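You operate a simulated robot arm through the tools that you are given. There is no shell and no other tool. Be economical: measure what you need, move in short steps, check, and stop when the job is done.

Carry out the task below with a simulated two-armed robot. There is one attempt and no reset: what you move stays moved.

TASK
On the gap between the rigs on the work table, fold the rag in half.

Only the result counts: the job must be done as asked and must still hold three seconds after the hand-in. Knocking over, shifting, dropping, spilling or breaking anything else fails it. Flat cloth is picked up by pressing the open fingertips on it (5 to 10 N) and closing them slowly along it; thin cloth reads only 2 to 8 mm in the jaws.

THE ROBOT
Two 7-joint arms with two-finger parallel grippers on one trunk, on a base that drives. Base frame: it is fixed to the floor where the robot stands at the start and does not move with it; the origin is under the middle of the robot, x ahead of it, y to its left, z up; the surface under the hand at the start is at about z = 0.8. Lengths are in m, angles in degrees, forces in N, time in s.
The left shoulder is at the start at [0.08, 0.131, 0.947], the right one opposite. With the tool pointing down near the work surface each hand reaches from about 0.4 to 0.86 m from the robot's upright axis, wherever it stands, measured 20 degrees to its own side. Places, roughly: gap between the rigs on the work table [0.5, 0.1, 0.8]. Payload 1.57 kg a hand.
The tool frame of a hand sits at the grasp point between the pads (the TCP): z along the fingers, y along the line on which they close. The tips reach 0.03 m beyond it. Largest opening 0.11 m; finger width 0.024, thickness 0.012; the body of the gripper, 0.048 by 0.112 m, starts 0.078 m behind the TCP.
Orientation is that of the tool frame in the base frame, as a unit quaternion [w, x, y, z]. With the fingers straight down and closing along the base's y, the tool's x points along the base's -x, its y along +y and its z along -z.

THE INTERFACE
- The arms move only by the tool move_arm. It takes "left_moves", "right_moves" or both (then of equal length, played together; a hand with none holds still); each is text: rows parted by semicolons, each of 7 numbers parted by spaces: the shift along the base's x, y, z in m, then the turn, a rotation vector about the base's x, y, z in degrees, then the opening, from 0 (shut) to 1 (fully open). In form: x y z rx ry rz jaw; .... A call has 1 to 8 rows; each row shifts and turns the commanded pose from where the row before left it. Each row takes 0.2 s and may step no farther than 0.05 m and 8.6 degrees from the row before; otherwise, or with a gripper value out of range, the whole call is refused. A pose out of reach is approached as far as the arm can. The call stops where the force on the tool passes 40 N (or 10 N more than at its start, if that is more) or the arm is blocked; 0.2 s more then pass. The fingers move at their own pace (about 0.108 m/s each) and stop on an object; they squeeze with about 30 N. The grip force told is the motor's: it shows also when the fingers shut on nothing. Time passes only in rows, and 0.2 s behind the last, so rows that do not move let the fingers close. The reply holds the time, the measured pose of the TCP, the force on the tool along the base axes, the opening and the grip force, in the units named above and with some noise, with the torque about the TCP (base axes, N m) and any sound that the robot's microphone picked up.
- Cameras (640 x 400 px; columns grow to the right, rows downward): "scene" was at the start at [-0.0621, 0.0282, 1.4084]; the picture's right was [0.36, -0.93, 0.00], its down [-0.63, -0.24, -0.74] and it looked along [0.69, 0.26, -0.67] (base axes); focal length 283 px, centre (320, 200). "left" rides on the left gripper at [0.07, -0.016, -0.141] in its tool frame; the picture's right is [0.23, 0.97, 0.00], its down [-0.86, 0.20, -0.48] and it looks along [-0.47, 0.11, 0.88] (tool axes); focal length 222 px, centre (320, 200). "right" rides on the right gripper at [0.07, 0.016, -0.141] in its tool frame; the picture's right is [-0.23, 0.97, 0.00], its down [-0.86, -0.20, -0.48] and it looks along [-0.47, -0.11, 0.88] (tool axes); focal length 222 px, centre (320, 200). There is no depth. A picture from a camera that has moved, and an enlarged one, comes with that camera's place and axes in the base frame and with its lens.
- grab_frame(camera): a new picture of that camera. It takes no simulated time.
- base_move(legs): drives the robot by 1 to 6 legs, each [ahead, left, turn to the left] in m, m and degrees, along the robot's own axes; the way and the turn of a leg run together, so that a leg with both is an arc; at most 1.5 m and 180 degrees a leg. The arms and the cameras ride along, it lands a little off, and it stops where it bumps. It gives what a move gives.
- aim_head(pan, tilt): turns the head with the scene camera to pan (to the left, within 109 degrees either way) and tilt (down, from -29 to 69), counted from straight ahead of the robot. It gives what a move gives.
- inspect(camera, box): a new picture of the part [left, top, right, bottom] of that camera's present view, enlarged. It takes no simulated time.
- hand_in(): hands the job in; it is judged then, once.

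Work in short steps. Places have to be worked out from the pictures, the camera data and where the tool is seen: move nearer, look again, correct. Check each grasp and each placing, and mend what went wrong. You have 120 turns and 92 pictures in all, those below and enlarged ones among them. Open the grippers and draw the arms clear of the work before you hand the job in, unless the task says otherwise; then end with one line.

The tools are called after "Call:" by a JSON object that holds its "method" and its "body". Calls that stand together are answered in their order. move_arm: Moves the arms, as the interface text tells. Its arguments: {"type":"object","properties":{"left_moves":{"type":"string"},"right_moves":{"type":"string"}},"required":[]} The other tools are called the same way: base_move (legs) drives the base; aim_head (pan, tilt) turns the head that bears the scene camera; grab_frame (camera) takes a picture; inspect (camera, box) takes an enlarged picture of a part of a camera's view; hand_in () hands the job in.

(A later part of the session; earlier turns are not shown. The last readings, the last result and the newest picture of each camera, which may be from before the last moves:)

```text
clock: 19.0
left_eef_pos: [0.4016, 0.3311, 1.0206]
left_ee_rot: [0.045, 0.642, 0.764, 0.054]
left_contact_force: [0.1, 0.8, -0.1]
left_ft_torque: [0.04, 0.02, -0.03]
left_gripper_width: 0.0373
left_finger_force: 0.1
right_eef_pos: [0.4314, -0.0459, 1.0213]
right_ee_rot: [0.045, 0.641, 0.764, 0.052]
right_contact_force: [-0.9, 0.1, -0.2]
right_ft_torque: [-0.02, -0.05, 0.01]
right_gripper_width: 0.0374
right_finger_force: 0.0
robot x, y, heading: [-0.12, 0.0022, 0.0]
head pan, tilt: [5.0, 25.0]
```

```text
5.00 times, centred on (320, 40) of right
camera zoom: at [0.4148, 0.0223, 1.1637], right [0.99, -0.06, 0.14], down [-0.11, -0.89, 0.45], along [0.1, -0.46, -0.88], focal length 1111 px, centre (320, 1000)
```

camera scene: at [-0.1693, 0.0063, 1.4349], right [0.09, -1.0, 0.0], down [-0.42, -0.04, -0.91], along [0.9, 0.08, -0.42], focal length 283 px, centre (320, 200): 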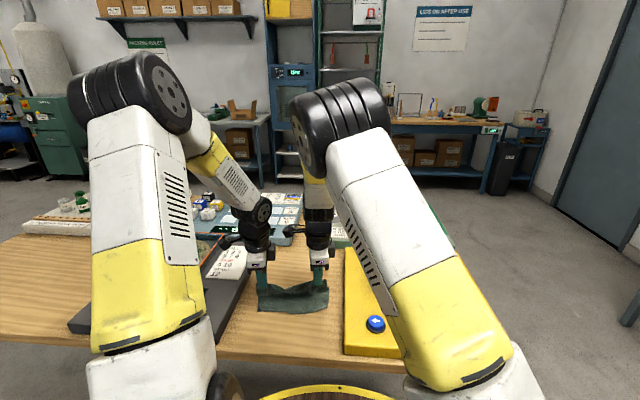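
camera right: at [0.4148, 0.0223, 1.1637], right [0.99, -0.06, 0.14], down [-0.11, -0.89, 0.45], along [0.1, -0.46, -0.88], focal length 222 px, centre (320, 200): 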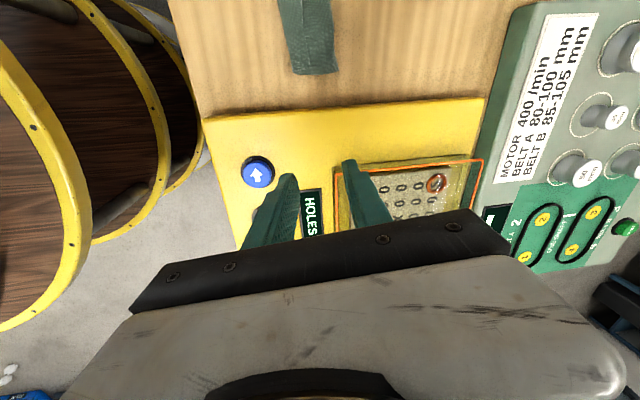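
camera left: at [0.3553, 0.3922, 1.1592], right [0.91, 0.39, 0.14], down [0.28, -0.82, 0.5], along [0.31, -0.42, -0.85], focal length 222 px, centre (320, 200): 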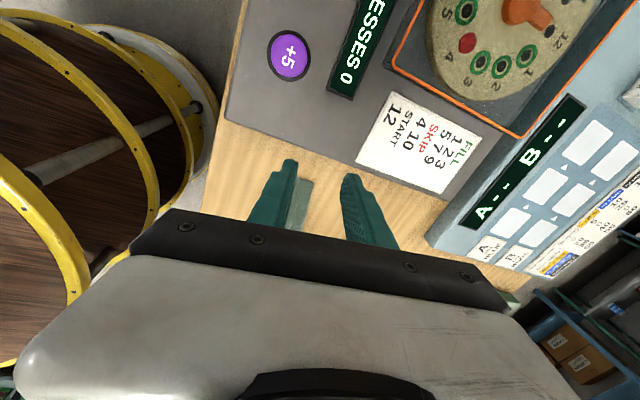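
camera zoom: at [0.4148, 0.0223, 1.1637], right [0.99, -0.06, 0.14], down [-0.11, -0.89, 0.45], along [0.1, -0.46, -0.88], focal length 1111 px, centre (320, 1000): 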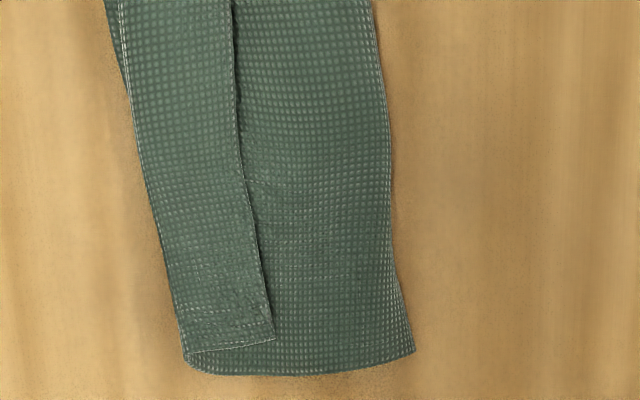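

Both ends show that the last ~2.5–3.5 cm of the AB edge is doubled back on top, with its free edge facing away from me. It runs from about (0.430, 0.250) to (0.452, 0.044). I will re‑grip that raised free edge with a small opening and the hands tilted slightly the other way, then unfold it properly. First I hover over it.

Call:
{"method": "move_arm", "body": {"left_moves": "0.012 -0.025 0 -1.36 7.88 0 0.2; 0.012 -0.025 0 -1.36 7.88 0 0.2; 0.0124 -0.025 -0.02 0 0 -4 0.2; 0 -0.0255 -0.03 0 0 0 0.2; 0 0 -0.04 0 0 0 0.2; 0 0 -0.04 0 0 0 0.2; 0 0 -0.025 0 0 0 0.2; 0 0 0 0 0 0 0.2", "right_moves": "0.008 0.028 0 -1.36 7.88 0 0.2; 0.008 0.028 0 -1.36 7.88 0 0.2; 0.0086 0.028 -0.02 0 0 -4 0.2; 0 0.0265 -0.03 0 0 0 0.2; 0 0 -0.04 0 0 0 0.2; 0 0 -0.04 0 0 0 0.2; 0 0 -0.025 0 0 0 0.2; 0 0 0 0 0 0 0.2"}}

Call:
{"method": "inspect", "body": {"camera": "right", "box": [220, 90, 420, 215]}}

Call:
{"method": "inspect", "body": {"camera": "left", "box": [220, 90, 420, 215]}}

Call:
{"method": "inspect", "body": {"camera": "scene", "box": [245, 275, 341, 325]}}

```text
clock: 20.8
left_eef_pos: [0.4388, 0.228, 0.8672]
left_ee_rot: [-0.047, 0.667, 0.742, -0.053]
left_contact_force: [-0.2, 0.7, 0.1]
left_ft_torque: [0.05, -0.01, -0.02]
left_gripper_width: 0.0219
left_finger_force: 0.0
right_eef_pos: [0.4527, 0.0641, 0.8685]
right_ee_rot: [-0.046, 0.668, 0.741, -0.052]
right_contact_force: [-0.2, -0.4, 0.3]
right_ft_torque: [0.01, -0.02, 0.03]
right_gripper_width: 0.022
right_finger_force: 0.0
robot x, y, heading: [-0.1222, -0.0017, -0.1]
head pan, tilt: [5.0, 25.0]
```

```text
3.20 times, centred on (320, 152) of right
camera zoom: at [0.481, 0.1389, 1.0053], right [0.98, -0.12, -0.14], down [-0.04, -0.86, 0.5], along [-0.18, -0.49, -0.85], focal length 711 px, centre (320, 352)
```

zoom: 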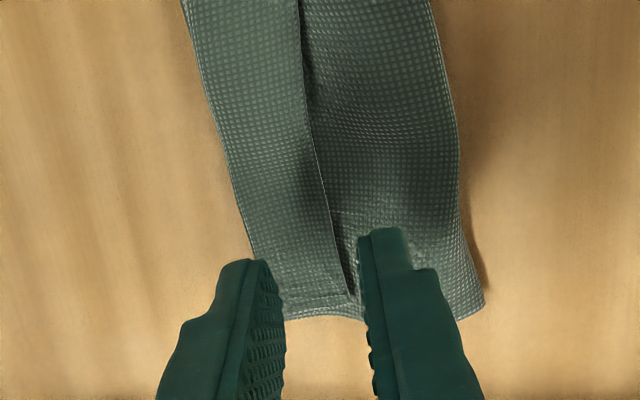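

```text
3.20 times, centred on (320, 152) of left
camera zoom: at [0.4358, 0.2969, 1.0096], right [0.94, 0.33, -0.14], down [0.35, -0.82, 0.45], along [0.03, -0.46, -0.88], focal length 711 px, centre (320, 352)
```

zoom: 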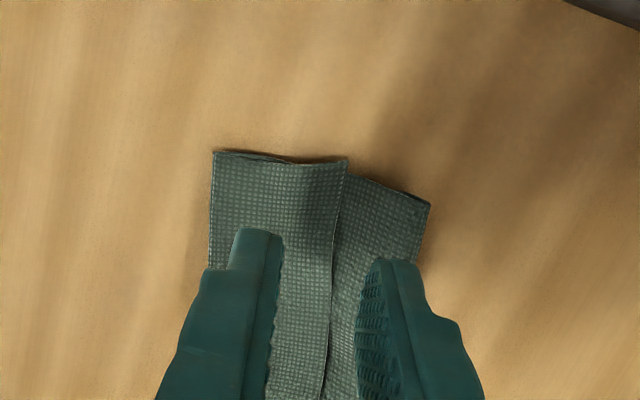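

```text
6.67 times, centred on (293, 300) of scene
camera zoom: at [-0.1692, 0.0064, 1.4349], right [0.09, -1.0, 0.0], down [-0.42, -0.04, -0.91], along [0.9, 0.08, -0.42], focal length 1887 px, centre (500, -467)
```

zoom: 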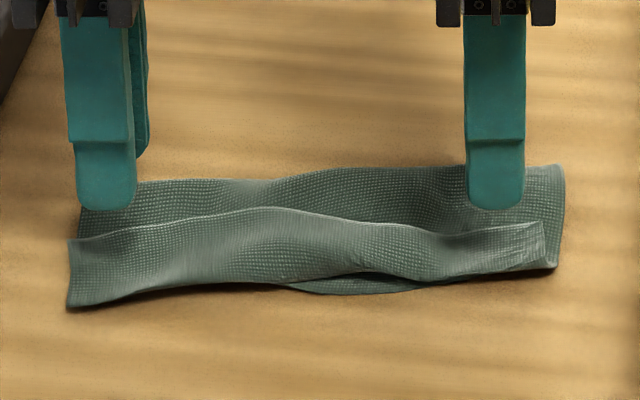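

I check the left end's layering in close‑up before gripping.

Call:
{"method": "inspect", "body": {"camera": "left", "box": [282, 130, 358, 176]}}

Call:
{"method": "inspect", "body": {"camera": "right", "box": [290, 145, 376, 195]}}

```text
8.42 times, centred on (320, 153) of left
camera zoom: at [0.4358, 0.2969, 1.0096], right [0.94, 0.33, -0.14], down [0.35, -0.82, 0.45], along [0.03, -0.46, -0.88], focal length 1870 px, centre (320, 596)
```

zoom: 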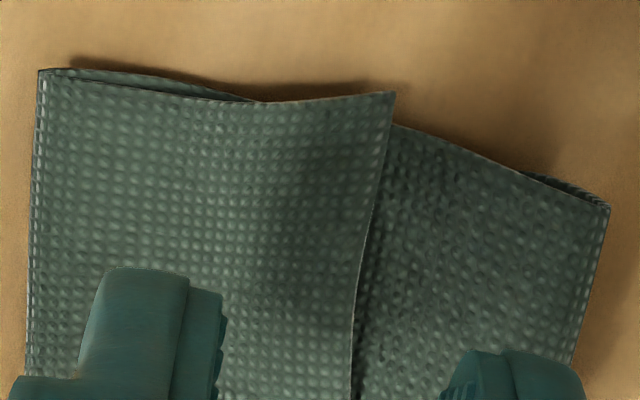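

```text
7.44 times, centred on (333, 170) of right
camera zoom: at [0.481, 0.1389, 1.0053], right [0.98, -0.12, -0.14], down [-0.04, -0.86, 0.5], along [-0.18, -0.49, -0.85], focal length 1653 px, centre (223, 423)
```

zoom: 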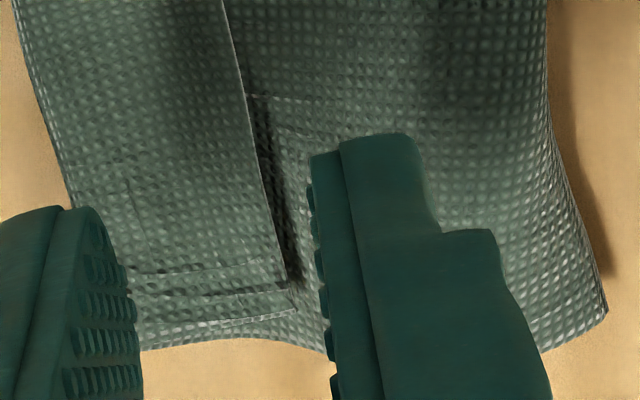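

It is a Z‑fold: fold loop on the far side, crease on the near side, and AB's free edge raised on top. I lower both hands so the −n fingers sit on the strip and the +n fingers sit just beyond AB's edge.

Call:
{"method": "move_arm", "body": {"left_moves": "0 0 -0.012 0 0 0 0.2; 0 0 -0.012 0 0 0 0.2; 0 0 0 0 0 0 0.2", "right_moves": "0.0035 0 -0.012 0 0 0 0.2; 0 0 -0.012 0 0 0 0.2; 0 0 0 0 0 0 0.2"}}

Call:
{"method": "inspect", "body": {"camera": "left", "box": [262, 130, 358, 190]}}

Call:
{"method": "inspect", "body": {"camera": "right", "box": [262, 130, 358, 190]}}

```text
clock: 21.6
left_eef_pos: [0.4396, 0.2283, 0.8434]
left_ee_rot: [-0.048, 0.667, 0.742, -0.052]
left_contact_force: [-0.2, -0.1, -0.6]
left_ft_torque: [-0.01, -0.01, 0.0]
left_gripper_width: 0.0221
left_finger_force: 0.1
right_eef_pos: [0.4572, 0.0646, 0.8446]
right_ee_rot: [-0.048, 0.668, 0.741, -0.052]
right_contact_force: [-0.5, 0.5, 1.1]
right_ft_torque: [0.01, -0.02, -0.01]
right_gripper_width: 0.022
right_finger_force: 0.1
robot x, y, heading: [-0.1171, -0.0016, 0.3]
head pan, tilt: [5.0, 25.0]
```

```text
6.67 times, centred on (310, 160) of left
camera zoom: at [0.4358, 0.2973, 0.9855], right [0.94, 0.33, -0.14], down [0.35, -0.82, 0.45], along [0.03, -0.46, -0.89], focal length 1481 px, centre (387, 467)
```

zoom: 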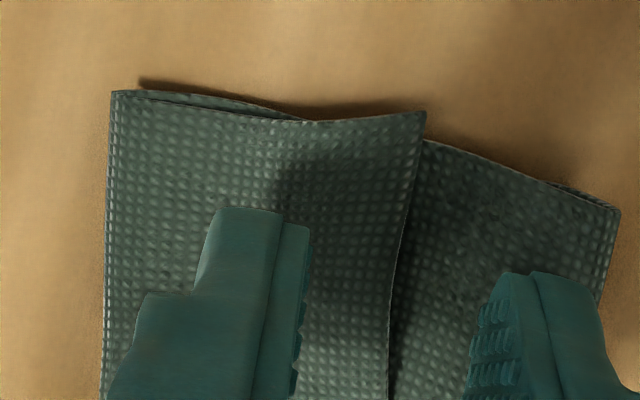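

```text
6.67 times, centred on (310, 160) of right
camera zoom: at [0.486, 0.1389, 0.9822], right [0.98, -0.13, -0.14], down [-0.04, -0.86, 0.5], along [-0.18, -0.49, -0.85], focal length 1481 px, centre (387, 467)
```

zoom: 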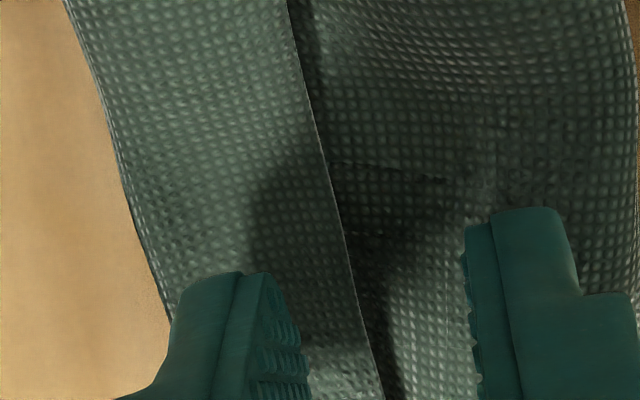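

The placement is right: AB's edge runs midway between the fingers on both hands. I lower until there is light contact.

Call:
{"method": "move_arm", "body": {"left_moves": "0 0 -0.002 0 0 0 0.2; 0 0 -0.002 0 0 0 0.2; 0 0 0 0 0 0 0.2", "right_moves": "0 0 -0.002 0 0 0 0.2; 0 0 -0.002 0 0 0 0.2; 0 0 0 0 0 0 0.2"}}

```text
clock: 22.4
left_eef_pos: [0.4402, 0.229, 0.8381]
left_ee_rot: [-0.046, 0.667, 0.742, -0.052]
left_contact_force: [0.4, 0.6, -0.4]
left_ft_torque: [0.02, 0.0, 0.01]
left_gripper_width: 0.0225
left_finger_force: 0.1
right_eef_pos: [0.4575, 0.0653, 0.8409]
right_ee_rot: [-0.047, 0.667, 0.742, -0.051]
right_contact_force: [-0.1, 0.0, 0.7]
right_ft_torque: [0.02, 0.0, 0.02]
right_gripper_width: 0.022
right_finger_force: 0.0
robot x, y, heading: [-0.1196, -0.0008, 0.0]
head pan, tilt: [5.0, 25.0]
```

Call:
{"method": "move_arm", "body": {"left_moves": "0 0 -0.001 0 0 0 0.2; 0 0 -0.001 0 0 0 0.2; 0 0 0 0 0 0 0.2", "right_moves": "0 0 -0.002 0 0 0 0.2; 0 0 -0.002 0 0 0 0.2; 0 0 0 0 0 0 0.2"}}

Call:
{"method": "inspect", "body": {"camera": "left", "box": [262, 130, 358, 190]}}

Call:
{"method": "inspect", "body": {"camera": "right", "box": [262, 130, 358, 190]}}

```text
clock: 23.2
left_eef_pos: [0.4406, 0.2302, 0.8373]
left_ee_rot: [-0.046, 0.668, 0.741, -0.051]
left_contact_force: [0.2, 0.1, -0.2]
left_ft_torque: [0.0, 0.02, -0.01]
left_gripper_width: 0.0223
left_finger_force: 0.2
right_eef_pos: [0.4572, 0.0639, 0.8362]
right_ee_rot: [-0.046, 0.668, 0.741, -0.052]
right_contact_force: [0.2, 0.1, 0.5]
right_ft_torque: [0.0, 0.02, -0.01]
right_gripper_width: 0.0213
right_finger_force: 0.1
robot x, y, heading: [-0.1207, -0.0011, -0.2]
head pan, tilt: [5.0, 25.0]
```

```text
6.67 times, centred on (310, 160) of left
camera zoom: at [0.4363, 0.2979, 0.9801], right [0.94, 0.33, -0.14], down [0.35, -0.82, 0.45], along [0.03, -0.46, -0.88], focal length 1481 px, centre (387, 467)
```

zoom: 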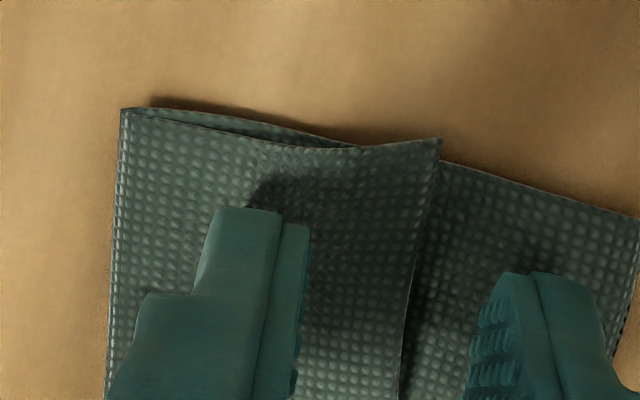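

```text
6.67 times, centred on (310, 160) of right
camera zoom: at [0.4859, 0.1383, 0.9737], right [0.98, -0.12, -0.14], down [-0.04, -0.86, 0.5], along [-0.18, -0.49, -0.85], focal length 1481 px, centre (387, 467)
```

zoom: 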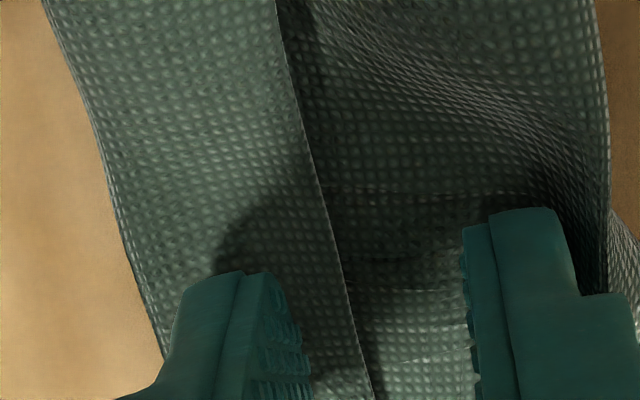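

The right far finger already touches the middle layer, and the near fingers hover just above the strip. I go down slightly more.

Call:
{"method": "move_arm", "body": {"left_moves": "0 0 -0.0015 0 0 0 0.2; 0 0 -0.0015 0 0 0 0.2; 0 0 0 0 0 0 0.2", "right_moves": "0 0 -0.001 0 0 0 0.2; 0 0 -0.001 0 0 0 0.2; 0 0 0 0 0 0 0.2"}}

Call:
{"method": "inspect", "body": {"camera": "left", "box": [262, 130, 358, 190]}}

Call:
{"method": "inspect", "body": {"camera": "right", "box": [262, 130, 358, 190]}}

```text
clock: 24.0
left_eef_pos: [0.4401, 0.2298, 0.835]
left_ee_rot: [-0.046, 0.668, 0.741, -0.051]
left_contact_force: [-0.2, -0.8, 4.3]
left_ft_torque: [0.07, -0.1, 0.04]
left_gripper_width: 0.0213
left_finger_force: 0.1
right_eef_pos: [0.4572, 0.0646, 0.8358]
right_ee_rot: [-0.046, 0.668, 0.741, -0.051]
right_contact_force: [0.0, -1.8, 9.8]
right_ft_torque: [-0.05, -0.18, 0.01]
right_gripper_width: 0.0205
right_finger_force: 0.1
robot x, y, heading: [-0.1225, 0.0018, -0.0]
head pan, tilt: [5.0, 25.0]
```

```text
6.67 times, centred on (310, 160) of left
camera zoom: at [0.4366, 0.2982, 0.9776], right [0.94, 0.33, -0.13], down [0.35, -0.82, 0.45], along [0.04, -0.46, -0.88], focal length 1481 px, centre (387, 467)
```

zoom: 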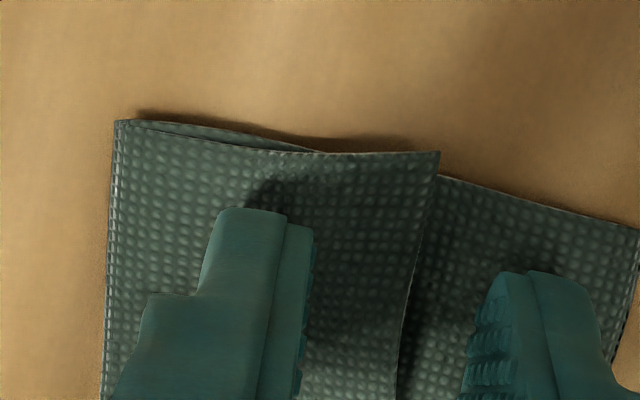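

```text
6.67 times, centred on (310, 160) of right
camera zoom: at [0.4861, 0.1386, 0.9724], right [0.98, -0.13, -0.13], down [-0.04, -0.86, 0.5], along [-0.18, -0.49, -0.85], focal length 1481 px, centre (387, 467)
```

zoom: 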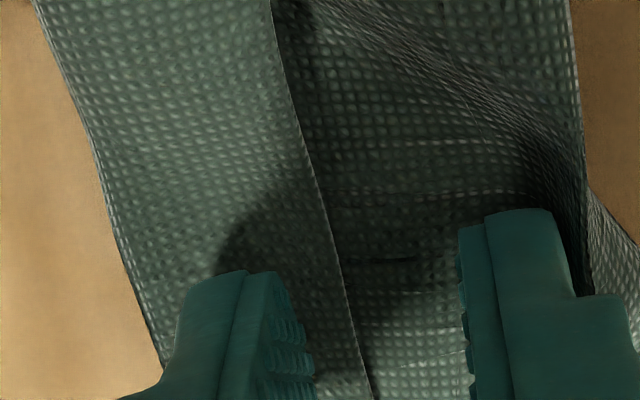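

Only the far fingers touch. I rotate 6° back toward vertical so the near fingers also press on the strip.

Call:
{"method": "move_arm", "body": {"left_moves": "-0.0034 -0.0004 -0.0005 0.63 -5.97 0 0.2; 0 0 0 0 0 0 0.2", "right_moves": "-0.0034 -0.0004 0.0003 0.63 -5.97 0 0.2; 0 0 0 0 0 0 0.2"}}

```text
clock: 24.6
left_eef_pos: [0.4368, 0.2282, 0.8344]
left_ee_rot: [-0.012, 0.67, 0.742, -0.013]
left_contact_force: [0.3, -0.1, -0.4]
left_ft_torque: [-0.01, 0.03, 0.0]
left_gripper_width: 0.0221
left_finger_force: 0.2
right_eef_pos: [0.4547, 0.0636, 0.8335]
right_ee_rot: [-0.011, 0.669, 0.743, -0.013]
right_contact_force: [0.4, 0.4, 0.6]
right_ft_torque: [0.04, 0.02, 0.02]
right_gripper_width: 0.0216
right_finger_force: 0.0
robot x, y, heading: [-0.1184, 0.0047, 0.2]
head pan, tilt: [5.0, 25.0]
```

No force registers, with tips about 3–4 mm above table level, so I lower 1 mm and close slowly.

Call:
{"method": "move_arm", "body": {"left_moves": "0 0 -0.001 0 0 0 0.2; 0 0 0 0 0 0 0.16; 0 0 0 0 0 0 0.12; 0 0 0 0 0 0 0.08; 0 0 0 0 0 0 0.04; 0 0 0 0 0 0 0; 0 0 0 0 0 0 0", "right_moves": "0 0 -0.0005 0 0 0 0.2; 0 0 0 0 0 0 0.16; 0 0 0 0 0 0 0.12; 0 0 0 0 0 0 0.08; 0 0 0 0 0 0 0.04; 0 0 0 0 0 0 0; 0 0 0 0 0 0 0"}}

Call:
{"method": "inspect", "body": {"camera": "left", "box": [262, 130, 358, 190]}}

Call:
{"method": "inspect", "body": {"camera": "right", "box": [262, 130, 358, 190]}}

```text
clock: 26.2
left_eef_pos: [0.4367, 0.2297, 0.8341]
left_ee_rot: [-0.011, 0.669, 0.743, -0.013]
left_contact_force: [-0.5, 0.5, 4.5]
left_ft_torque: [-0.03, 0.03, -0.03]
left_gripper_width: 0.0017
left_finger_force: 23.4
right_eef_pos: [0.4552, 0.0647, 0.8339]
right_ee_rot: [-0.012, 0.67, 0.743, -0.013]
right_contact_force: [-0.1, 0.3, 0.9]
right_ft_torque: [-0.02, 0.01, 0.01]
right_gripper_width: 0.0
right_finger_force: 20.8
robot x, y, heading: [-0.1176, 0.0017, 0.3]
head pan, tilt: [5.0, 25.0]
```

```text
6.67 times, centred on (310, 160) of left
camera zoom: at [0.419, 0.2965, 0.9758], right [0.94, 0.33, -0.03], down [0.3, -0.83, 0.47], along [0.13, -0.45, -0.88], focal length 1481 px, centre (387, 467)
```

zoom: 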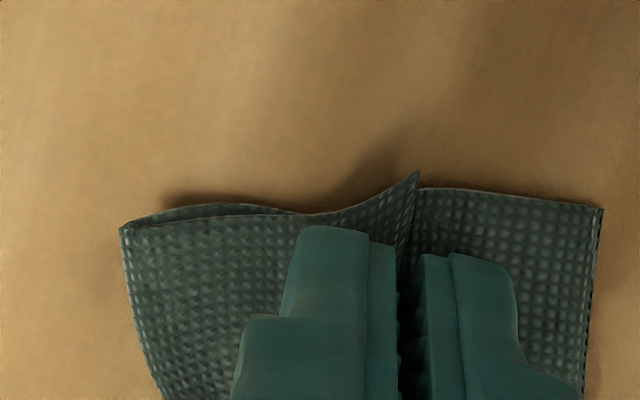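

```text
6.67 times, centred on (310, 160) of right
camera zoom: at [0.4685, 0.1366, 0.9744], right [0.99, -0.12, -0.03], down [-0.09, -0.87, 0.48], along [-0.09, -0.48, -0.87], focal length 1481 px, centre (387, 467)
```

zoom: 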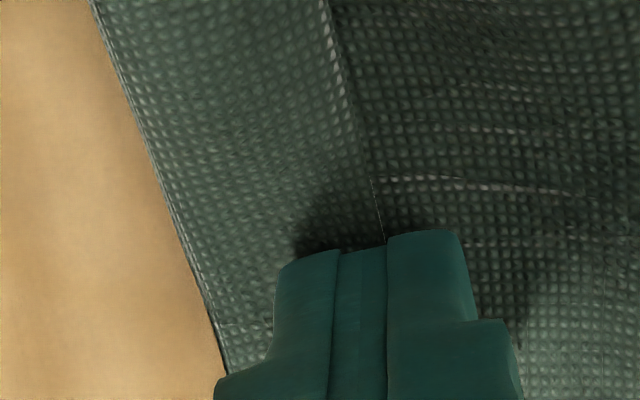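

Left has AB's edge in a clean single‑layer pinch, and right closed on nothing. I reopen the right hand, go 2 mm lower and try again.

Call:
{"method": "move_arm", "body": {"right_moves": "0 0 0 0 0 0 0.2; 0 0 0 0 0 0 0.2; 0 0 -0.001 0 0 0 0.2; 0 0 -0.001 0 0 0 0.2; 0 0 0 0 0 0 0.2"}}

Call:
{"method": "inspect", "body": {"camera": "right", "box": [262, 130, 358, 190]}}

```text
clock: 27.4
left_eef_pos: [0.4356, 0.2296, 0.8336]
left_ee_rot: [-0.011, 0.669, 0.743, -0.014]
left_contact_force: [-0.1, 0.9, 4.0]
left_ft_torque: [0.01, -0.01, 0.03]
left_gripper_width: 0.0018
left_finger_force: 23.3
right_eef_pos: [0.4548, 0.0641, 0.8332]
right_ee_rot: [-0.011, 0.669, 0.743, -0.012]
right_contact_force: [-0.4, -0.1, 14.0]
right_ft_torque: [-0.07, -0.01, -0.07]
right_gripper_width: 0.0215
right_finger_force: 0.0
robot x, y, heading: [-0.1184, 0.001, 0.2]
head pan, tilt: [5.0, 25.0]
```

```text
6.67 times, centred on (310, 160) of right
camera zoom: at [0.4684, 0.1365, 0.9734], right [0.99, -0.12, -0.03], down [-0.09, -0.87, 0.48], along [-0.09, -0.48, -0.87], focal length 1481 px, centre (387, 467)
```

zoom: 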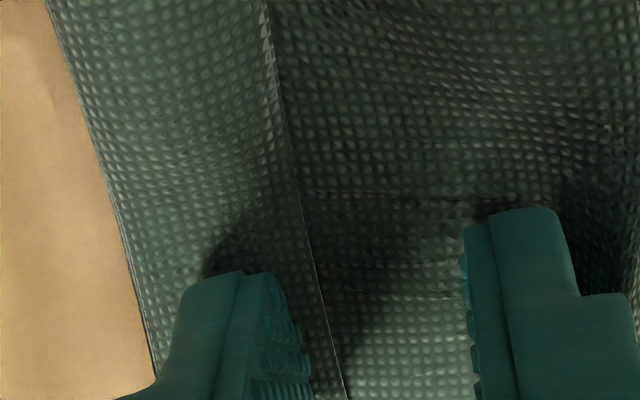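

The edge is only ~3 mm from the near pad. I shift the right hand 4 mm toward the near side, press and close.

Call:
{"method": "move_arm", "body": {"right_moves": "-0.002 0 0.003 0 0 0 0.2; -0.002 0 0 0 0 0 0.2; 0 0 -0.0035 0 0 0 0.2; 0 0 0 0 0 0 0.16; 0 0 0 0 0 0 0.11; 0 0 0 0 0 0 0.06; 0 0 0 0 0 0 0; 0 0 0 0 0 0 0"}}

Call:
{"method": "inspect", "body": {"camera": "right", "box": [262, 130, 358, 190]}}

```text
clock: 29.2
left_eef_pos: [0.4365, 0.229, 0.8333]
left_ee_rot: [-0.011, 0.669, 0.743, -0.013]
left_contact_force: [-0.1, 1.4, 2.6]
left_ft_torque: [0.04, 0.0, 0.0]
left_gripper_width: 0.0019
left_finger_force: 23.6
right_eef_pos: [0.4507, 0.0651, 0.8324]
right_ee_rot: [-0.012, 0.668, 0.744, -0.012]
right_contact_force: [-3.1, 1.3, 24.5]
right_ft_torque: [-0.05, 0.11, -0.01]
right_gripper_width: 0.0001
right_finger_force: 21.0
robot x, y, heading: [-0.1226, 0.0017, 0.2]
head pan, tilt: [5.0, 25.0]
```

```text
6.67 times, centred on (310, 160) of right
camera zoom: at [0.464, 0.1371, 0.9734], right [0.99, -0.12, -0.03], down [-0.09, -0.87, 0.48], along [-0.09, -0.48, -0.87], focal length 1481 px, centre (387, 467)
```

zoom: 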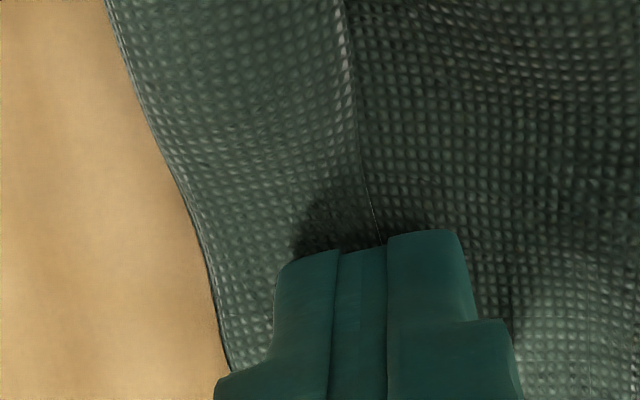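

The strip slides under the far finger on the right. I raise the right hand, then lift the left to pull AB's edge up, which should raise the edge toward the right end too.

Call:
{"method": "move_arm", "body": {"left_moves": "0 0 0 0 0 0 0; 0 0 0.005 0 0 0 0; 0 0 0.01 0 0 0 0; 0 0 0.01 0 0 0 0; 0 0 0.01 0 0 0 0; 0 0 0 0 0 0 0", "right_moves": "0 0 0.003 0 0 0 0.1; 0 0 0.01 0 0 0 0.2; 0 0 0.02 0 0 0 0.2; 0 0 0.02 0 0 0 0.2; 0 0 0 0 0 0 0.2; 0 0 0 0 0 0 0.2"}}

Call:
{"method": "inspect", "body": {"camera": "scene", "box": [245, 265, 341, 325]}}

Call:
{"method": "inspect", "body": {"camera": "right", "box": [220, 60, 420, 185]}}

```text
clock: 30.6
left_eef_pos: [0.436, 0.2301, 0.8693]
left_ee_rot: [-0.011, 0.669, 0.743, -0.013]
left_contact_force: [-0.4, -0.2, -0.3]
left_ft_torque: [0.02, 0.0, -0.04]
left_gripper_width: 0.0018
left_finger_force: 23.0
right_eef_pos: [0.4503, 0.0642, 0.884]
right_ee_rot: [-0.012, 0.669, 0.743, -0.013]
right_contact_force: [-0.1, 0.3, 0.4]
right_ft_torque: [0.02, 0.0, -0.01]
right_gripper_width: 0.022
right_finger_force: 0.1
robot x, y, heading: [-0.1196, 0.0, 0.1]
head pan, tilt: [5.0, 25.0]
```

```text
6.67 times, centred on (293, 295) of scene
camera zoom: at [-0.1692, 0.0064, 1.4349], right [0.09, -1.0, 0.0], down [-0.42, -0.04, -0.91], along [0.9, 0.08, -0.42], focal length 1887 px, centre (500, -433)
```

zoom: 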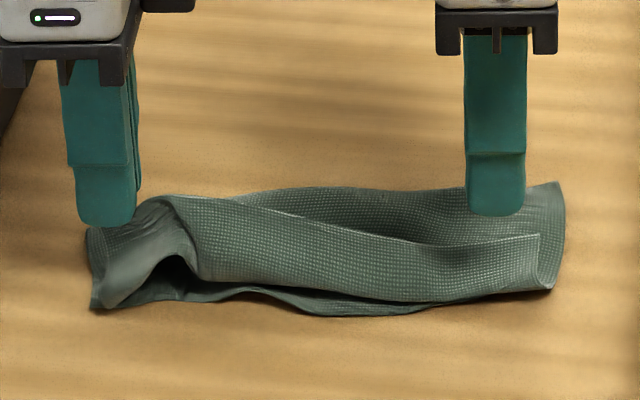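

```text
3.20 times, centred on (320, 122) of right
camera zoom: at [0.4642, 0.137, 1.0249], right [0.99, -0.12, -0.03], down [-0.09, -0.87, 0.48], along [-0.09, -0.48, -0.87], focal length 711 px, centre (320, 448)
```

zoom: 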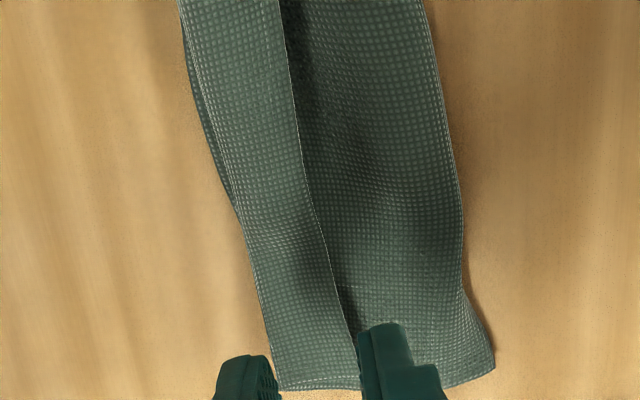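

Left holds AB's end up. I lift it 3 cm more and toward the near side so the strip peels over.

Call:
{"method": "move_arm", "body": {"left_moves": "-0.005 0 0.012 0 0 0 0; -0.012 0 0.012 0 0 0 0; -0.012 0 0.006 0 0 0 0; -0.012 0 0 0 0 0 0; 0 0 0 0 0 0 0"}}

Call:
{"method": "inspect", "body": {"camera": "scene", "box": [245, 265, 341, 325]}}

Call:
{"method": "inspect", "body": {"camera": "right", "box": [220, 60, 420, 185]}}

```text
clock: 31.8
left_eef_pos: [0.3953, 0.2296, 0.9001]
left_ee_rot: [-0.012, 0.668, 0.744, -0.012]
left_contact_force: [0.0, -0.7, -0.5]
left_ft_torque: [0.01, -0.02, 0.01]
left_gripper_width: 0.0016
left_finger_force: 23.3
right_eef_pos: [0.4506, 0.0644, 0.8839]
right_ee_rot: [-0.011, 0.669, 0.743, -0.013]
right_contact_force: [0.2, -0.4, 0.0]
right_ft_torque: [-0.02, 0.0, -0.01]
right_gripper_width: 0.0218
right_finger_force: 0.1
robot x, y, heading: [-0.1203, -0.0004, -0.0]
head pan, tilt: [5.0, 25.0]
```

```text
6.67 times, centred on (293, 295) of scene
camera zoom: at [-0.1692, 0.0064, 1.4349], right [0.09, -1.0, 0.0], down [-0.42, -0.04, -0.91], along [0.9, 0.08, -0.42], focal length 1887 px, centre (500, -433)
```

zoom: 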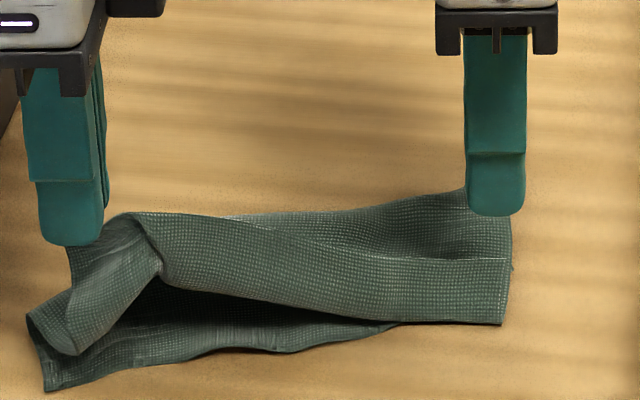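

```text
3.20 times, centred on (320, 122) of right
camera zoom: at [0.4642, 0.137, 1.0249], right [0.99, -0.12, -0.03], down [-0.09, -0.87, 0.48], along [-0.09, -0.48, -0.87], focal length 711 px, centre (320, 448)
```

zoom: 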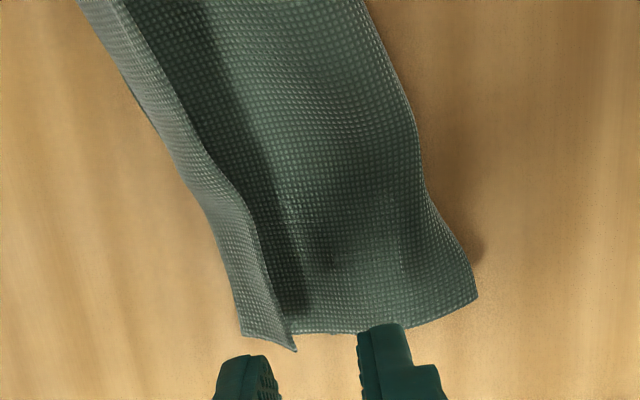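

Pulling on the left has stood the strip up at the right end, with AB's edge there around (0.437, 0.075) and raised. I bring the right fingers to straddle it.

Call:
{"method": "move_arm", "body": {"right_moves": "-0.0176 0.0106 0 0 0 0 0.28; 0 0 -0.015 0 0 0 0.28; 0 0 -0.015 0 0 0 0.28; 0 0 0 0 0 0 0.28"}}

Call:
{"method": "inspect", "body": {"camera": "right", "box": [240, 100, 400, 200]}}

Call:
{"method": "inspect", "body": {"camera": "scene", "box": [245, 265, 341, 325]}}

```text
clock: 32.8
left_eef_pos: [0.3959, 0.2295, 0.8982]
left_ee_rot: [-0.012, 0.669, 0.743, -0.013]
left_contact_force: [0.6, 1.0, 0.2]
left_ft_torque: [-0.01, 0.0, 0.02]
left_gripper_width: 0.0018
left_finger_force: 23.3
right_eef_pos: [0.4319, 0.0758, 0.854]
right_ee_rot: [-0.012, 0.669, 0.743, -0.012]
right_contact_force: [-0.3, 0.2, -0.7]
right_ft_torque: [0.01, -0.03, -0.01]
right_gripper_width: 0.0307
right_finger_force: 0.0
robot x, y, heading: [-0.1214, 0.0036, -0.1]
head pan, tilt: [5.0, 25.0]
```

```text
4.00 times, centred on (320, 150) of right
camera zoom: at [0.4457, 0.1478, 0.9939], right [0.99, -0.12, -0.03], down [-0.09, -0.87, 0.48], along [-0.09, -0.48, -0.87], focal length 888 px, centre (320, 400)
```

zoom: 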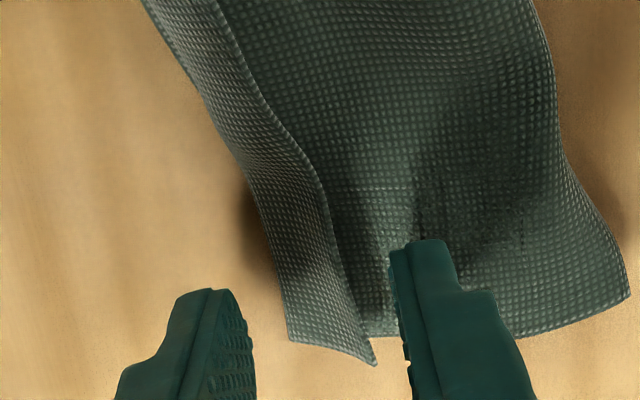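

```text
6.67 times, centred on (293, 295) of scene
camera zoom: at [-0.1693, 0.0064, 1.4349], right [0.09, -1.0, 0.0], down [-0.42, -0.04, -0.91], along [0.9, 0.08, -0.42], focal length 1887 px, centre (500, -433)
```

zoom: 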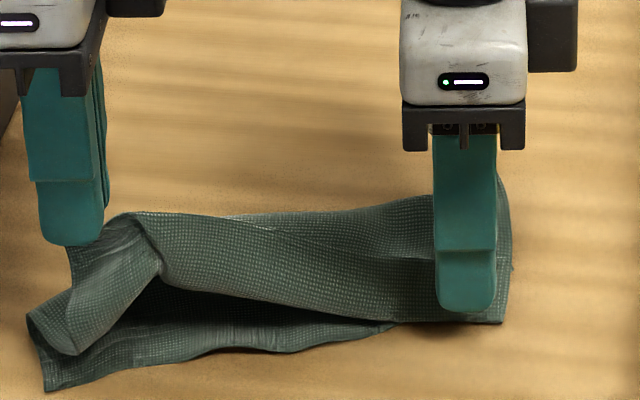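

The right fingers straddle the standing strip perfectly. I lower 12 mm and close.

Call:
{"method": "move_arm", "body": {"right_moves": "0 0 -0.007 0 0 0 0.28; 0 0 -0.007 0 0 0 0.28; 0 0 0 0 0 0 0.28; 0 0 0 0 0 0 0.2; 0 0 0 0 0 0 0.12; 0 0 0 0 0 0 0.05; 0 0 0 0 0 0 0; 0 0 0 0 0 0 0"}}

Call:
{"method": "inspect", "body": {"camera": "right", "box": [240, 100, 400, 200]}}

```text
clock: 34.6
left_eef_pos: [0.3949, 0.2287, 0.8988]
left_ee_rot: [-0.012, 0.669, 0.743, -0.013]
left_contact_force: [-0.4, 0.4, 0.8]
left_ft_torque: [0.01, 0.02, 0.0]
left_gripper_width: 0.0018
left_finger_force: 23.7
right_eef_pos: [0.4316, 0.0739, 0.8402]
right_ee_rot: [-0.012, 0.669, 0.743, -0.013]
right_contact_force: [0.7, -0.2, 0.2]
right_ft_torque: [0.01, -0.02, 0.0]
right_gripper_width: 0.0019
right_finger_force: 23.6
robot x, y, heading: [-0.1193, 0.0003, -0.5]
head pan, tilt: [5.0, 25.0]
```

```text
4.00 times, centred on (320, 150) of right
camera zoom: at [0.4456, 0.1471, 0.9805], right [0.99, -0.12, -0.03], down [-0.09, -0.87, 0.48], along [-0.09, -0.48, -0.87], focal length 888 px, centre (320, 400)
```

zoom: 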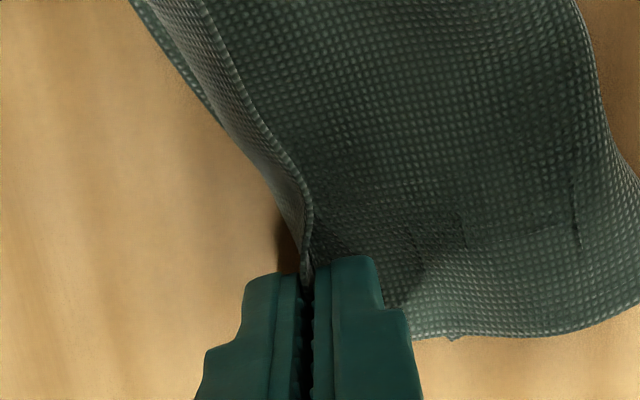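

Right now also holds a single layer (1.9 mm). I lift the right hand to match the left and look at how the cloth hangs.

Call:
{"method": "move_arm", "body": {"right_moves": "0 0 0.01 0 0 0 0; 0 0 0.02 0 0 0 0; 0 0 0.02 0 0 0 0; 0 0 0.01 0 0 0 0; 0 0 0 0 0 0 0"}}

Call:
{"method": "inspect", "body": {"camera": "scene", "box": [229, 245, 357, 325]}}

Call:
{"method": "grab_frame", "body": {"camera": "right"}}

Call:
{"method": "grab_frame", "body": {"camera": "left"}}

```text
clock: 35.8
left_eef_pos: [0.3957, 0.2295, 0.8979]
left_ee_rot: [-0.011, 0.669, 0.743, -0.013]
left_contact_force: [-0.5, 0.2, 0.4]
left_ft_torque: [0.0, 0.02, -0.02]
left_gripper_width: 0.0019
left_finger_force: 23.6
right_eef_pos: [0.4337, 0.0756, 0.8998]
right_ee_rot: [-0.012, 0.669, 0.743, -0.013]
right_contact_force: [-0.4, 0.2, 0.1]
right_ft_torque: [0.02, -0.02, 0.01]
right_gripper_width: 0.0018
right_finger_force: 23.8
robot x, y, heading: [-0.1201, -0.0018, 0.1]
head pan, tilt: [5.0, 25.0]
```

```text
5.00 times, centred on (293, 285) of scene
camera zoom: at [-0.1692, 0.0064, 1.4349], right [0.09, -1.0, 0.0], down [-0.42, -0.04, -0.91], along [0.9, 0.08, -0.42], focal length 1416 px, centre (455, -225)
```

zoom: 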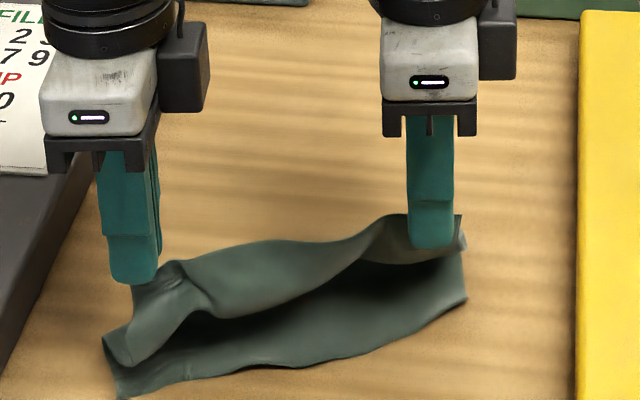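

```text
29 pictures are left
camera right: at [0.4472, 0.1468, 1.0408], right [0.99, -0.12, -0.03], down [-0.09, -0.87, 0.48], along [-0.09, -0.48, -0.87], focal length 222 px, centre (320, 200)
```

right: 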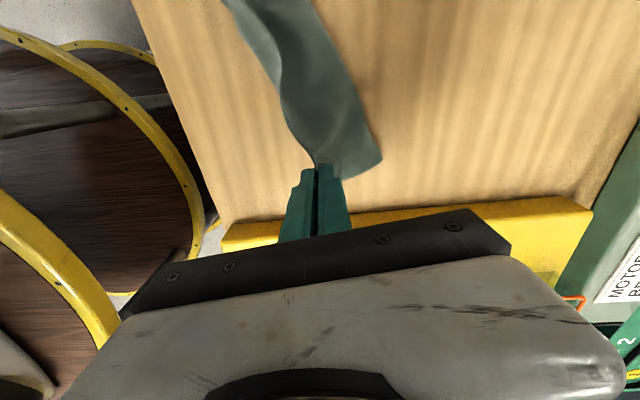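

```text
28 pictures are left
camera left: at [0.3775, 0.2967, 1.0412], right [0.94, 0.33, -0.03], down [0.3, -0.83, 0.47], along [0.13, -0.45, -0.88], focal length 222 px, centre (320, 200)
```

left: 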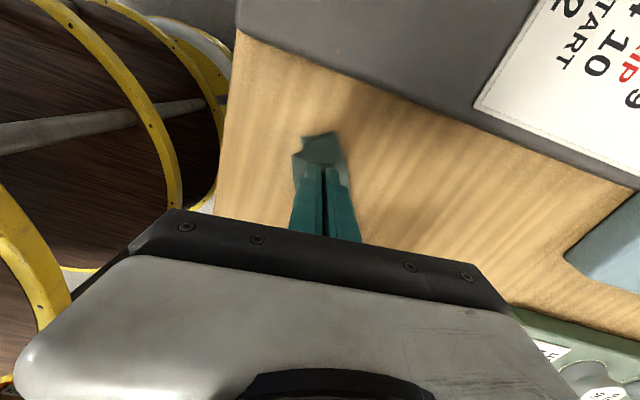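

DC has turned: D≈(0.368, 0.239), C≈(0.458, 0.055). I align the held AB edge with that line by shifting the hands and yawing 16°, and tilt them 16° so the held margin leans toward the near side.

Call:
{"method": "move_arm", "body": {"left_moves": "-0.009 -0.0045 0 0 0 8 0; -0.009 -0.0045 0 0 0 8 0; -0.0039 -0.0016 0 3.0 -7.4 0 0; -0.0039 -0.0016 0 3.0 -7.4 0 0; 0 0 0 0 0 0 0", "right_moves": "0.007 0.001 0 0 0 8 0; 0.007 0.001 0 0 0 8 0; -0.0039 -0.0016 0 3.0 -7.4 0 0; -0.0039 -0.0016 0 3.0 -7.4 0 0; 0 0 0 0 0 0 0"}}

Call:
{"method": "inspect", "body": {"camera": "scene", "box": [229, 245, 357, 325]}}

```text
clock: 37.0
left_eef_pos: [0.3691, 0.2176, 0.8985]
left_ee_rot: [0.069, 0.554, 0.823, 0.101]
left_contact_force: [0.0, -0.3, -0.3]
left_ft_torque: [-0.01, 0.02, -0.02]
left_gripper_width: 0.0018
left_finger_force: 23.7
right_eef_pos: [0.4389, 0.0721, 0.8994]
right_ee_rot: [0.068, 0.554, 0.823, 0.101]
right_contact_force: [-0.5, -0.1, 0.0]
right_ft_torque: [-0.01, 0.03, -0.01]
right_gripper_width: 0.0018
right_finger_force: 23.5
robot x, y, heading: [-0.1243, -0.0023, 0.0]
head pan, tilt: [5.0, 25.0]
```

```text
5.00 times, centred on (293, 285) of scene
camera zoom: at [-0.1692, 0.0064, 1.4349], right [0.09, -1.0, 0.0], down [-0.42, -0.04, -0.91], along [0.9, 0.08, -0.42], focal length 1416 px, centre (455, -225)
```

zoom: 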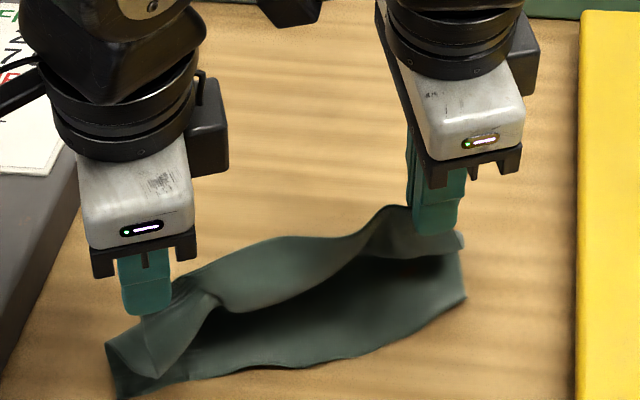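

The hands are aligned with no stray forces. I lower the edge onto DC, with the tips ending about 6 mm inside DC so the held margin lands on it.

Call:
{"method": "move_arm", "body": {"left_moves": "0 0 -0.012 0 0 0 0; 0 0 -0.012 0 0 0 0; 0.002 0.001 -0.012 0 0 0 0; 0.002 0.001 -0.01 0 0 0 0; 0.002 0.001 -0.008 0 0 0 0; 0 0 0 0 0 0 0", "right_moves": "0 0 -0.012 0 0 0 0; 0 0 -0.012 0 0 0 0; 0.002 0.001 -0.012 0 0 0 0; 0.002 0.001 -0.01 0 0 0 0; 0.002 0.001 -0.008 0 0 0 0; 0 0 0 0 0 0 0"}}

Call:
{"method": "inspect", "body": {"camera": "scene", "box": [229, 255, 357, 335]}}

```text
clock: 38.4
left_eef_pos: [0.3779, 0.2201, 0.8444]
left_ee_rot: [0.068, 0.555, 0.823, 0.101]
left_contact_force: [-0.3, -0.3, -0.1]
left_ft_torque: [0.01, 0.02, -0.03]
left_gripper_width: 0.0015
left_finger_force: 23.5
right_eef_pos: [0.4454, 0.0764, 0.8453]
right_ee_rot: [0.068, 0.555, 0.823, 0.101]
right_contact_force: [-0.5, 0.7, -0.4]
right_ft_torque: [0.02, -0.01, 0.0]
right_gripper_width: 0.0018
right_finger_force: 23.7
robot x, y, heading: [-0.1209, -0.0017, 0.1]
head pan, tilt: [5.0, 25.0]
```

```text
5.00 times, centred on (293, 295) of scene
camera zoom: at [-0.1693, 0.0064, 1.4349], right [0.09, -1.0, 0.0], down [-0.42, -0.04, -0.91], along [0.9, 0.08, -0.42], focal length 1416 px, centre (455, -275)
```

zoom: 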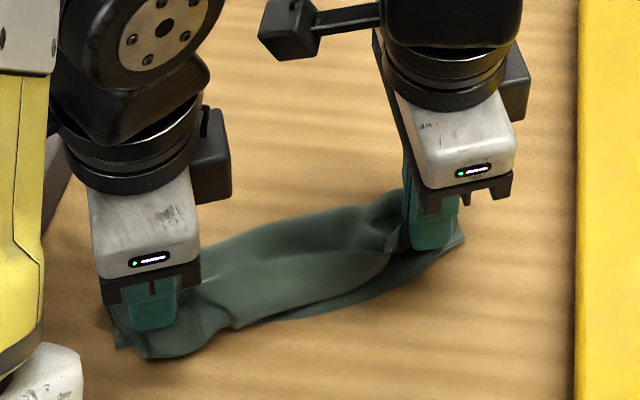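

The edge lies down well. I lower slightly, open a little, and draw the hands toward the near side, so the far finger pushes the held margin over flat.

Call:
{"method": "move_arm", "body": {"left_moves": "0 0 -0.005 0 0 0 0; 0 0 0 0 0 0 0.06; 0 0 0.002 0 0 0 0.12; -0.0045 -0.002 0.001 0 0 0 0.12; -0.0045 -0.002 0.001 0 0 0 0.12; -0.0045 -0.002 0.001 0 0 0 0.12; -0.0045 -0.002 0.001 0 0 0 0.12; -0.0045 -0.002 0.001 0 0 0 0.12", "right_moves": "0 0 -0.005 0 0 0 0; 0 0 0 0 0 0 0.06; 0 0 0.002 0 0 0 0.12; -0.0045 -0.002 0.001 0 0 0 0.12; -0.0045 -0.002 0.001 0 0 0 0.12; -0.0045 -0.002 0.001 0 0 0 0.12; -0.0045 -0.002 0.001 0 0 0 0.12; -0.0045 -0.002 0.001 0 0 0 0.12"}}

Call:
{"method": "inspect", "body": {"camera": "scene", "box": [229, 255, 357, 335]}}

Call:
{"method": "inspect", "body": {"camera": "right", "box": [220, 60, 420, 185]}}

```text
clock: 40.2
left_eef_pos: [0.3524, 0.2107, 0.846]
left_ee_rot: [0.068, 0.555, 0.823, 0.101]
left_contact_force: [-0.2, -0.7, -0.5]
left_ft_torque: [0.01, -0.02, 0.03]
left_gripper_width: 0.013
left_finger_force: 0.0
right_eef_pos: [0.4233, 0.0666, 0.8482]
right_ee_rot: [0.069, 0.554, 0.823, 0.101]
right_contact_force: [0.0, -0.1, 0.2]
right_ft_torque: [0.0, -0.05, 0.0]
right_gripper_width: 0.0134
right_finger_force: 0.2
robot x, y, heading: [-0.1216, -0.0008, -0.2]
head pan, tilt: [5.0, 25.0]
```

```text
5.00 times, centred on (293, 295) of scene
camera zoom: at [-0.1692, 0.0064, 1.4349], right [0.09, -1.0, 0.0], down [-0.42, -0.04, -0.91], along [0.9, 0.08, -0.42], focal length 1416 px, centre (455, -275)
```

zoom: 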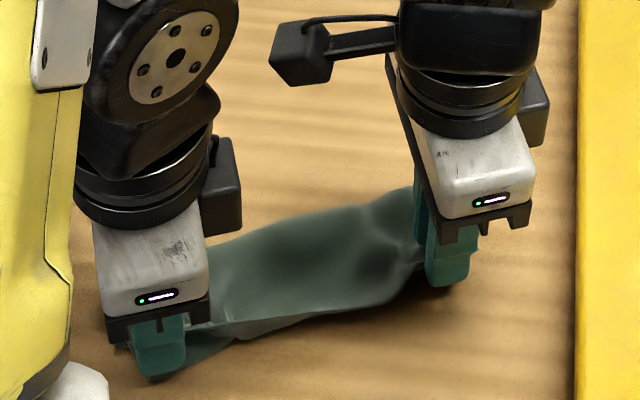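

```text
3.20 times, centred on (320, 122) of right
camera zoom: at [0.3797, 0.1253, 0.9897], right [0.96, 0.14, 0.24], down [0.03, -0.91, 0.42], along [0.27, -0.39, -0.88], focal length 711 px, centre (320, 448)
```

zoom: 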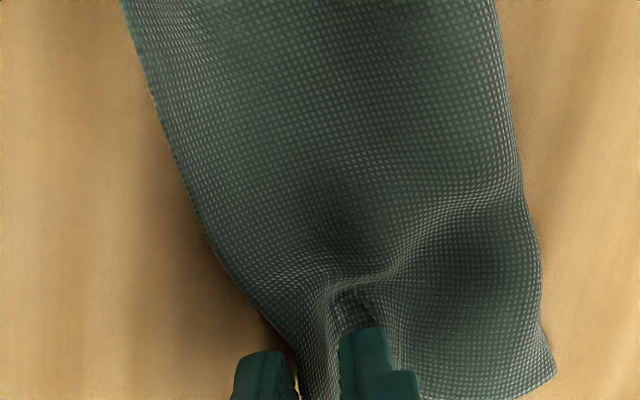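

The strip no longer lies back on top. I open wider, lift clear and check.

Call:
{"method": "move_arm", "body": {"left_moves": "0 0 0.003 0 0 0 0.25; -0.002 -0.001 0.01 0 0 0 0.25; -0.006 -0.003 0.03 0 0 0 0.25; -0.006 -0.003 0.04 0 0 0 0.25; 0 0.03 0.04 0 0 0 0.25; 0 0.03 0 0 0 0 0.25", "right_moves": "0 0 0.003 0 0 0 0.25; -0.002 -0.001 0.01 0 0 0 0.25; -0.006 -0.003 0.03 0 0 0 0.25; -0.006 -0.003 0.04 0 0 0 0.25; 0 0 0.04 0 0 0 0.25; 0 0 0 0 0 0 0.25"}}

Call:
{"method": "inspect", "body": {"camera": "scene", "box": [229, 255, 357, 335]}}

Call:
{"method": "inspect", "body": {"camera": "right", "box": [180, 0, 420, 150]}}

```text
clock: 41.6
left_eef_pos: [0.3392, 0.2605, 0.9712]
left_ee_rot: [0.067, 0.555, 0.823, 0.102]
left_contact_force: [0.5, -0.1, -0.7]
left_ft_torque: [0.0, -0.02, 0.0]
left_gripper_width: 0.0274
left_finger_force: 0.0
right_eef_pos: [0.4099, 0.0609, 0.9695]
right_ee_rot: [0.068, 0.556, 0.822, 0.101]
right_contact_force: [0.1, -0.4, 1.0]
right_ft_torque: [0.0, 0.01, -0.01]
right_gripper_width: 0.0274
right_finger_force: 0.1
robot x, y, heading: [-0.1217, -0.0015, -0.0]
head pan, tilt: [5.0, 25.0]
```

```text
5.00 times, centred on (293, 295) of scene
camera zoom: at [-0.1692, 0.0061, 1.4349], right [0.09, -1.0, 0.0], down [-0.42, -0.04, -0.91], along [0.9, 0.08, -0.42], focal length 1416 px, centre (455, -275)
```

zoom: 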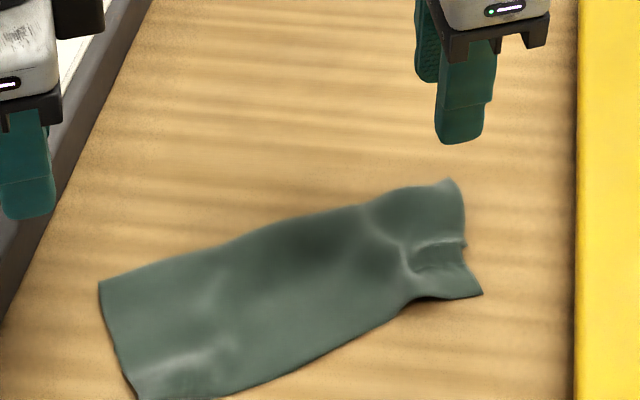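

```text
2.67 times, centred on (300, 75) of right
camera zoom: at [0.3663, 0.1193, 1.1111], right [0.96, 0.14, 0.23], down [0.03, -0.91, 0.42], along [0.27, -0.39, -0.88], focal length 592 px, centre (373, 533)
```

zoom: 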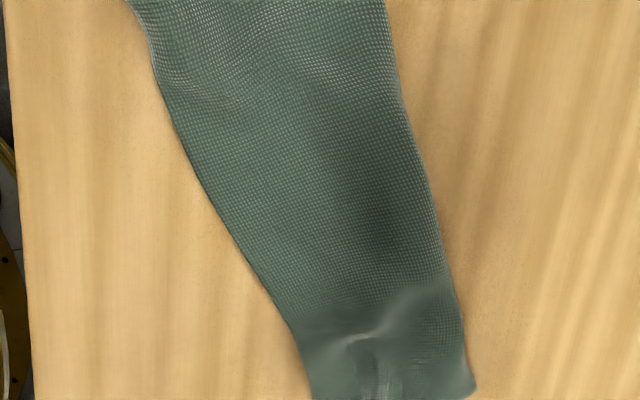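

The margin has flopped over and the rag lies folded. I tilt the head for a steeper view to check the layer alignment.

Call:
{"method": "aim_head", "body": {"pan": 12, "tilt": 50}}

Call:
{"method": "grab_frame", "body": {"camera": "scene"}}

```text
clock: 42.5
left_eef_pos: [0.34, 0.2605, 0.9715]
left_ee_rot: [0.068, 0.555, 0.823, 0.101]
left_contact_force: [-0.6, 0.3, 0.0]
left_ft_torque: [0.02, 0.02, 0.01]
left_gripper_width: 0.0272
left_finger_force: 0.1
right_eef_pos: [0.4096, 0.0607, 0.97]
right_ee_rot: [0.069, 0.555, 0.823, 0.101]
right_contact_force: [-0.3, -0.5, 0.6]
right_ft_torque: [0.0, -0.01, -0.01]
right_gripper_width: 0.0275
right_finger_force: 0.1
robot x, y, heading: [-0.1171, -0.0002, 0.1]
head pan, tilt: [12.0, 50.0]
```

```text
21 pictures are left
camera scene: at [-0.1857, 0.0144, 1.3974], right [0.21, -0.98, 0.0], down [-0.75, -0.16, -0.64], along [0.63, 0.13, -0.77], focal length 283 px, centre (320, 200)
```

scene: 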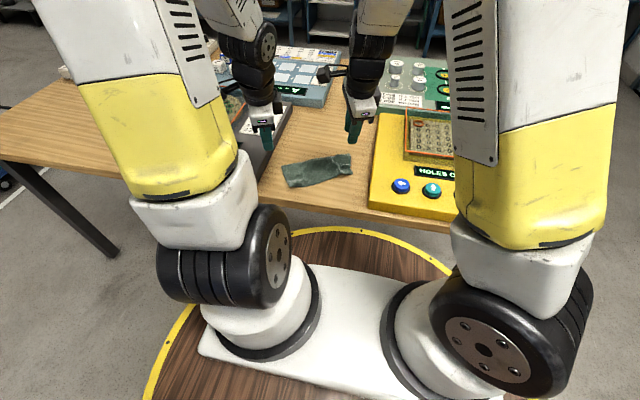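

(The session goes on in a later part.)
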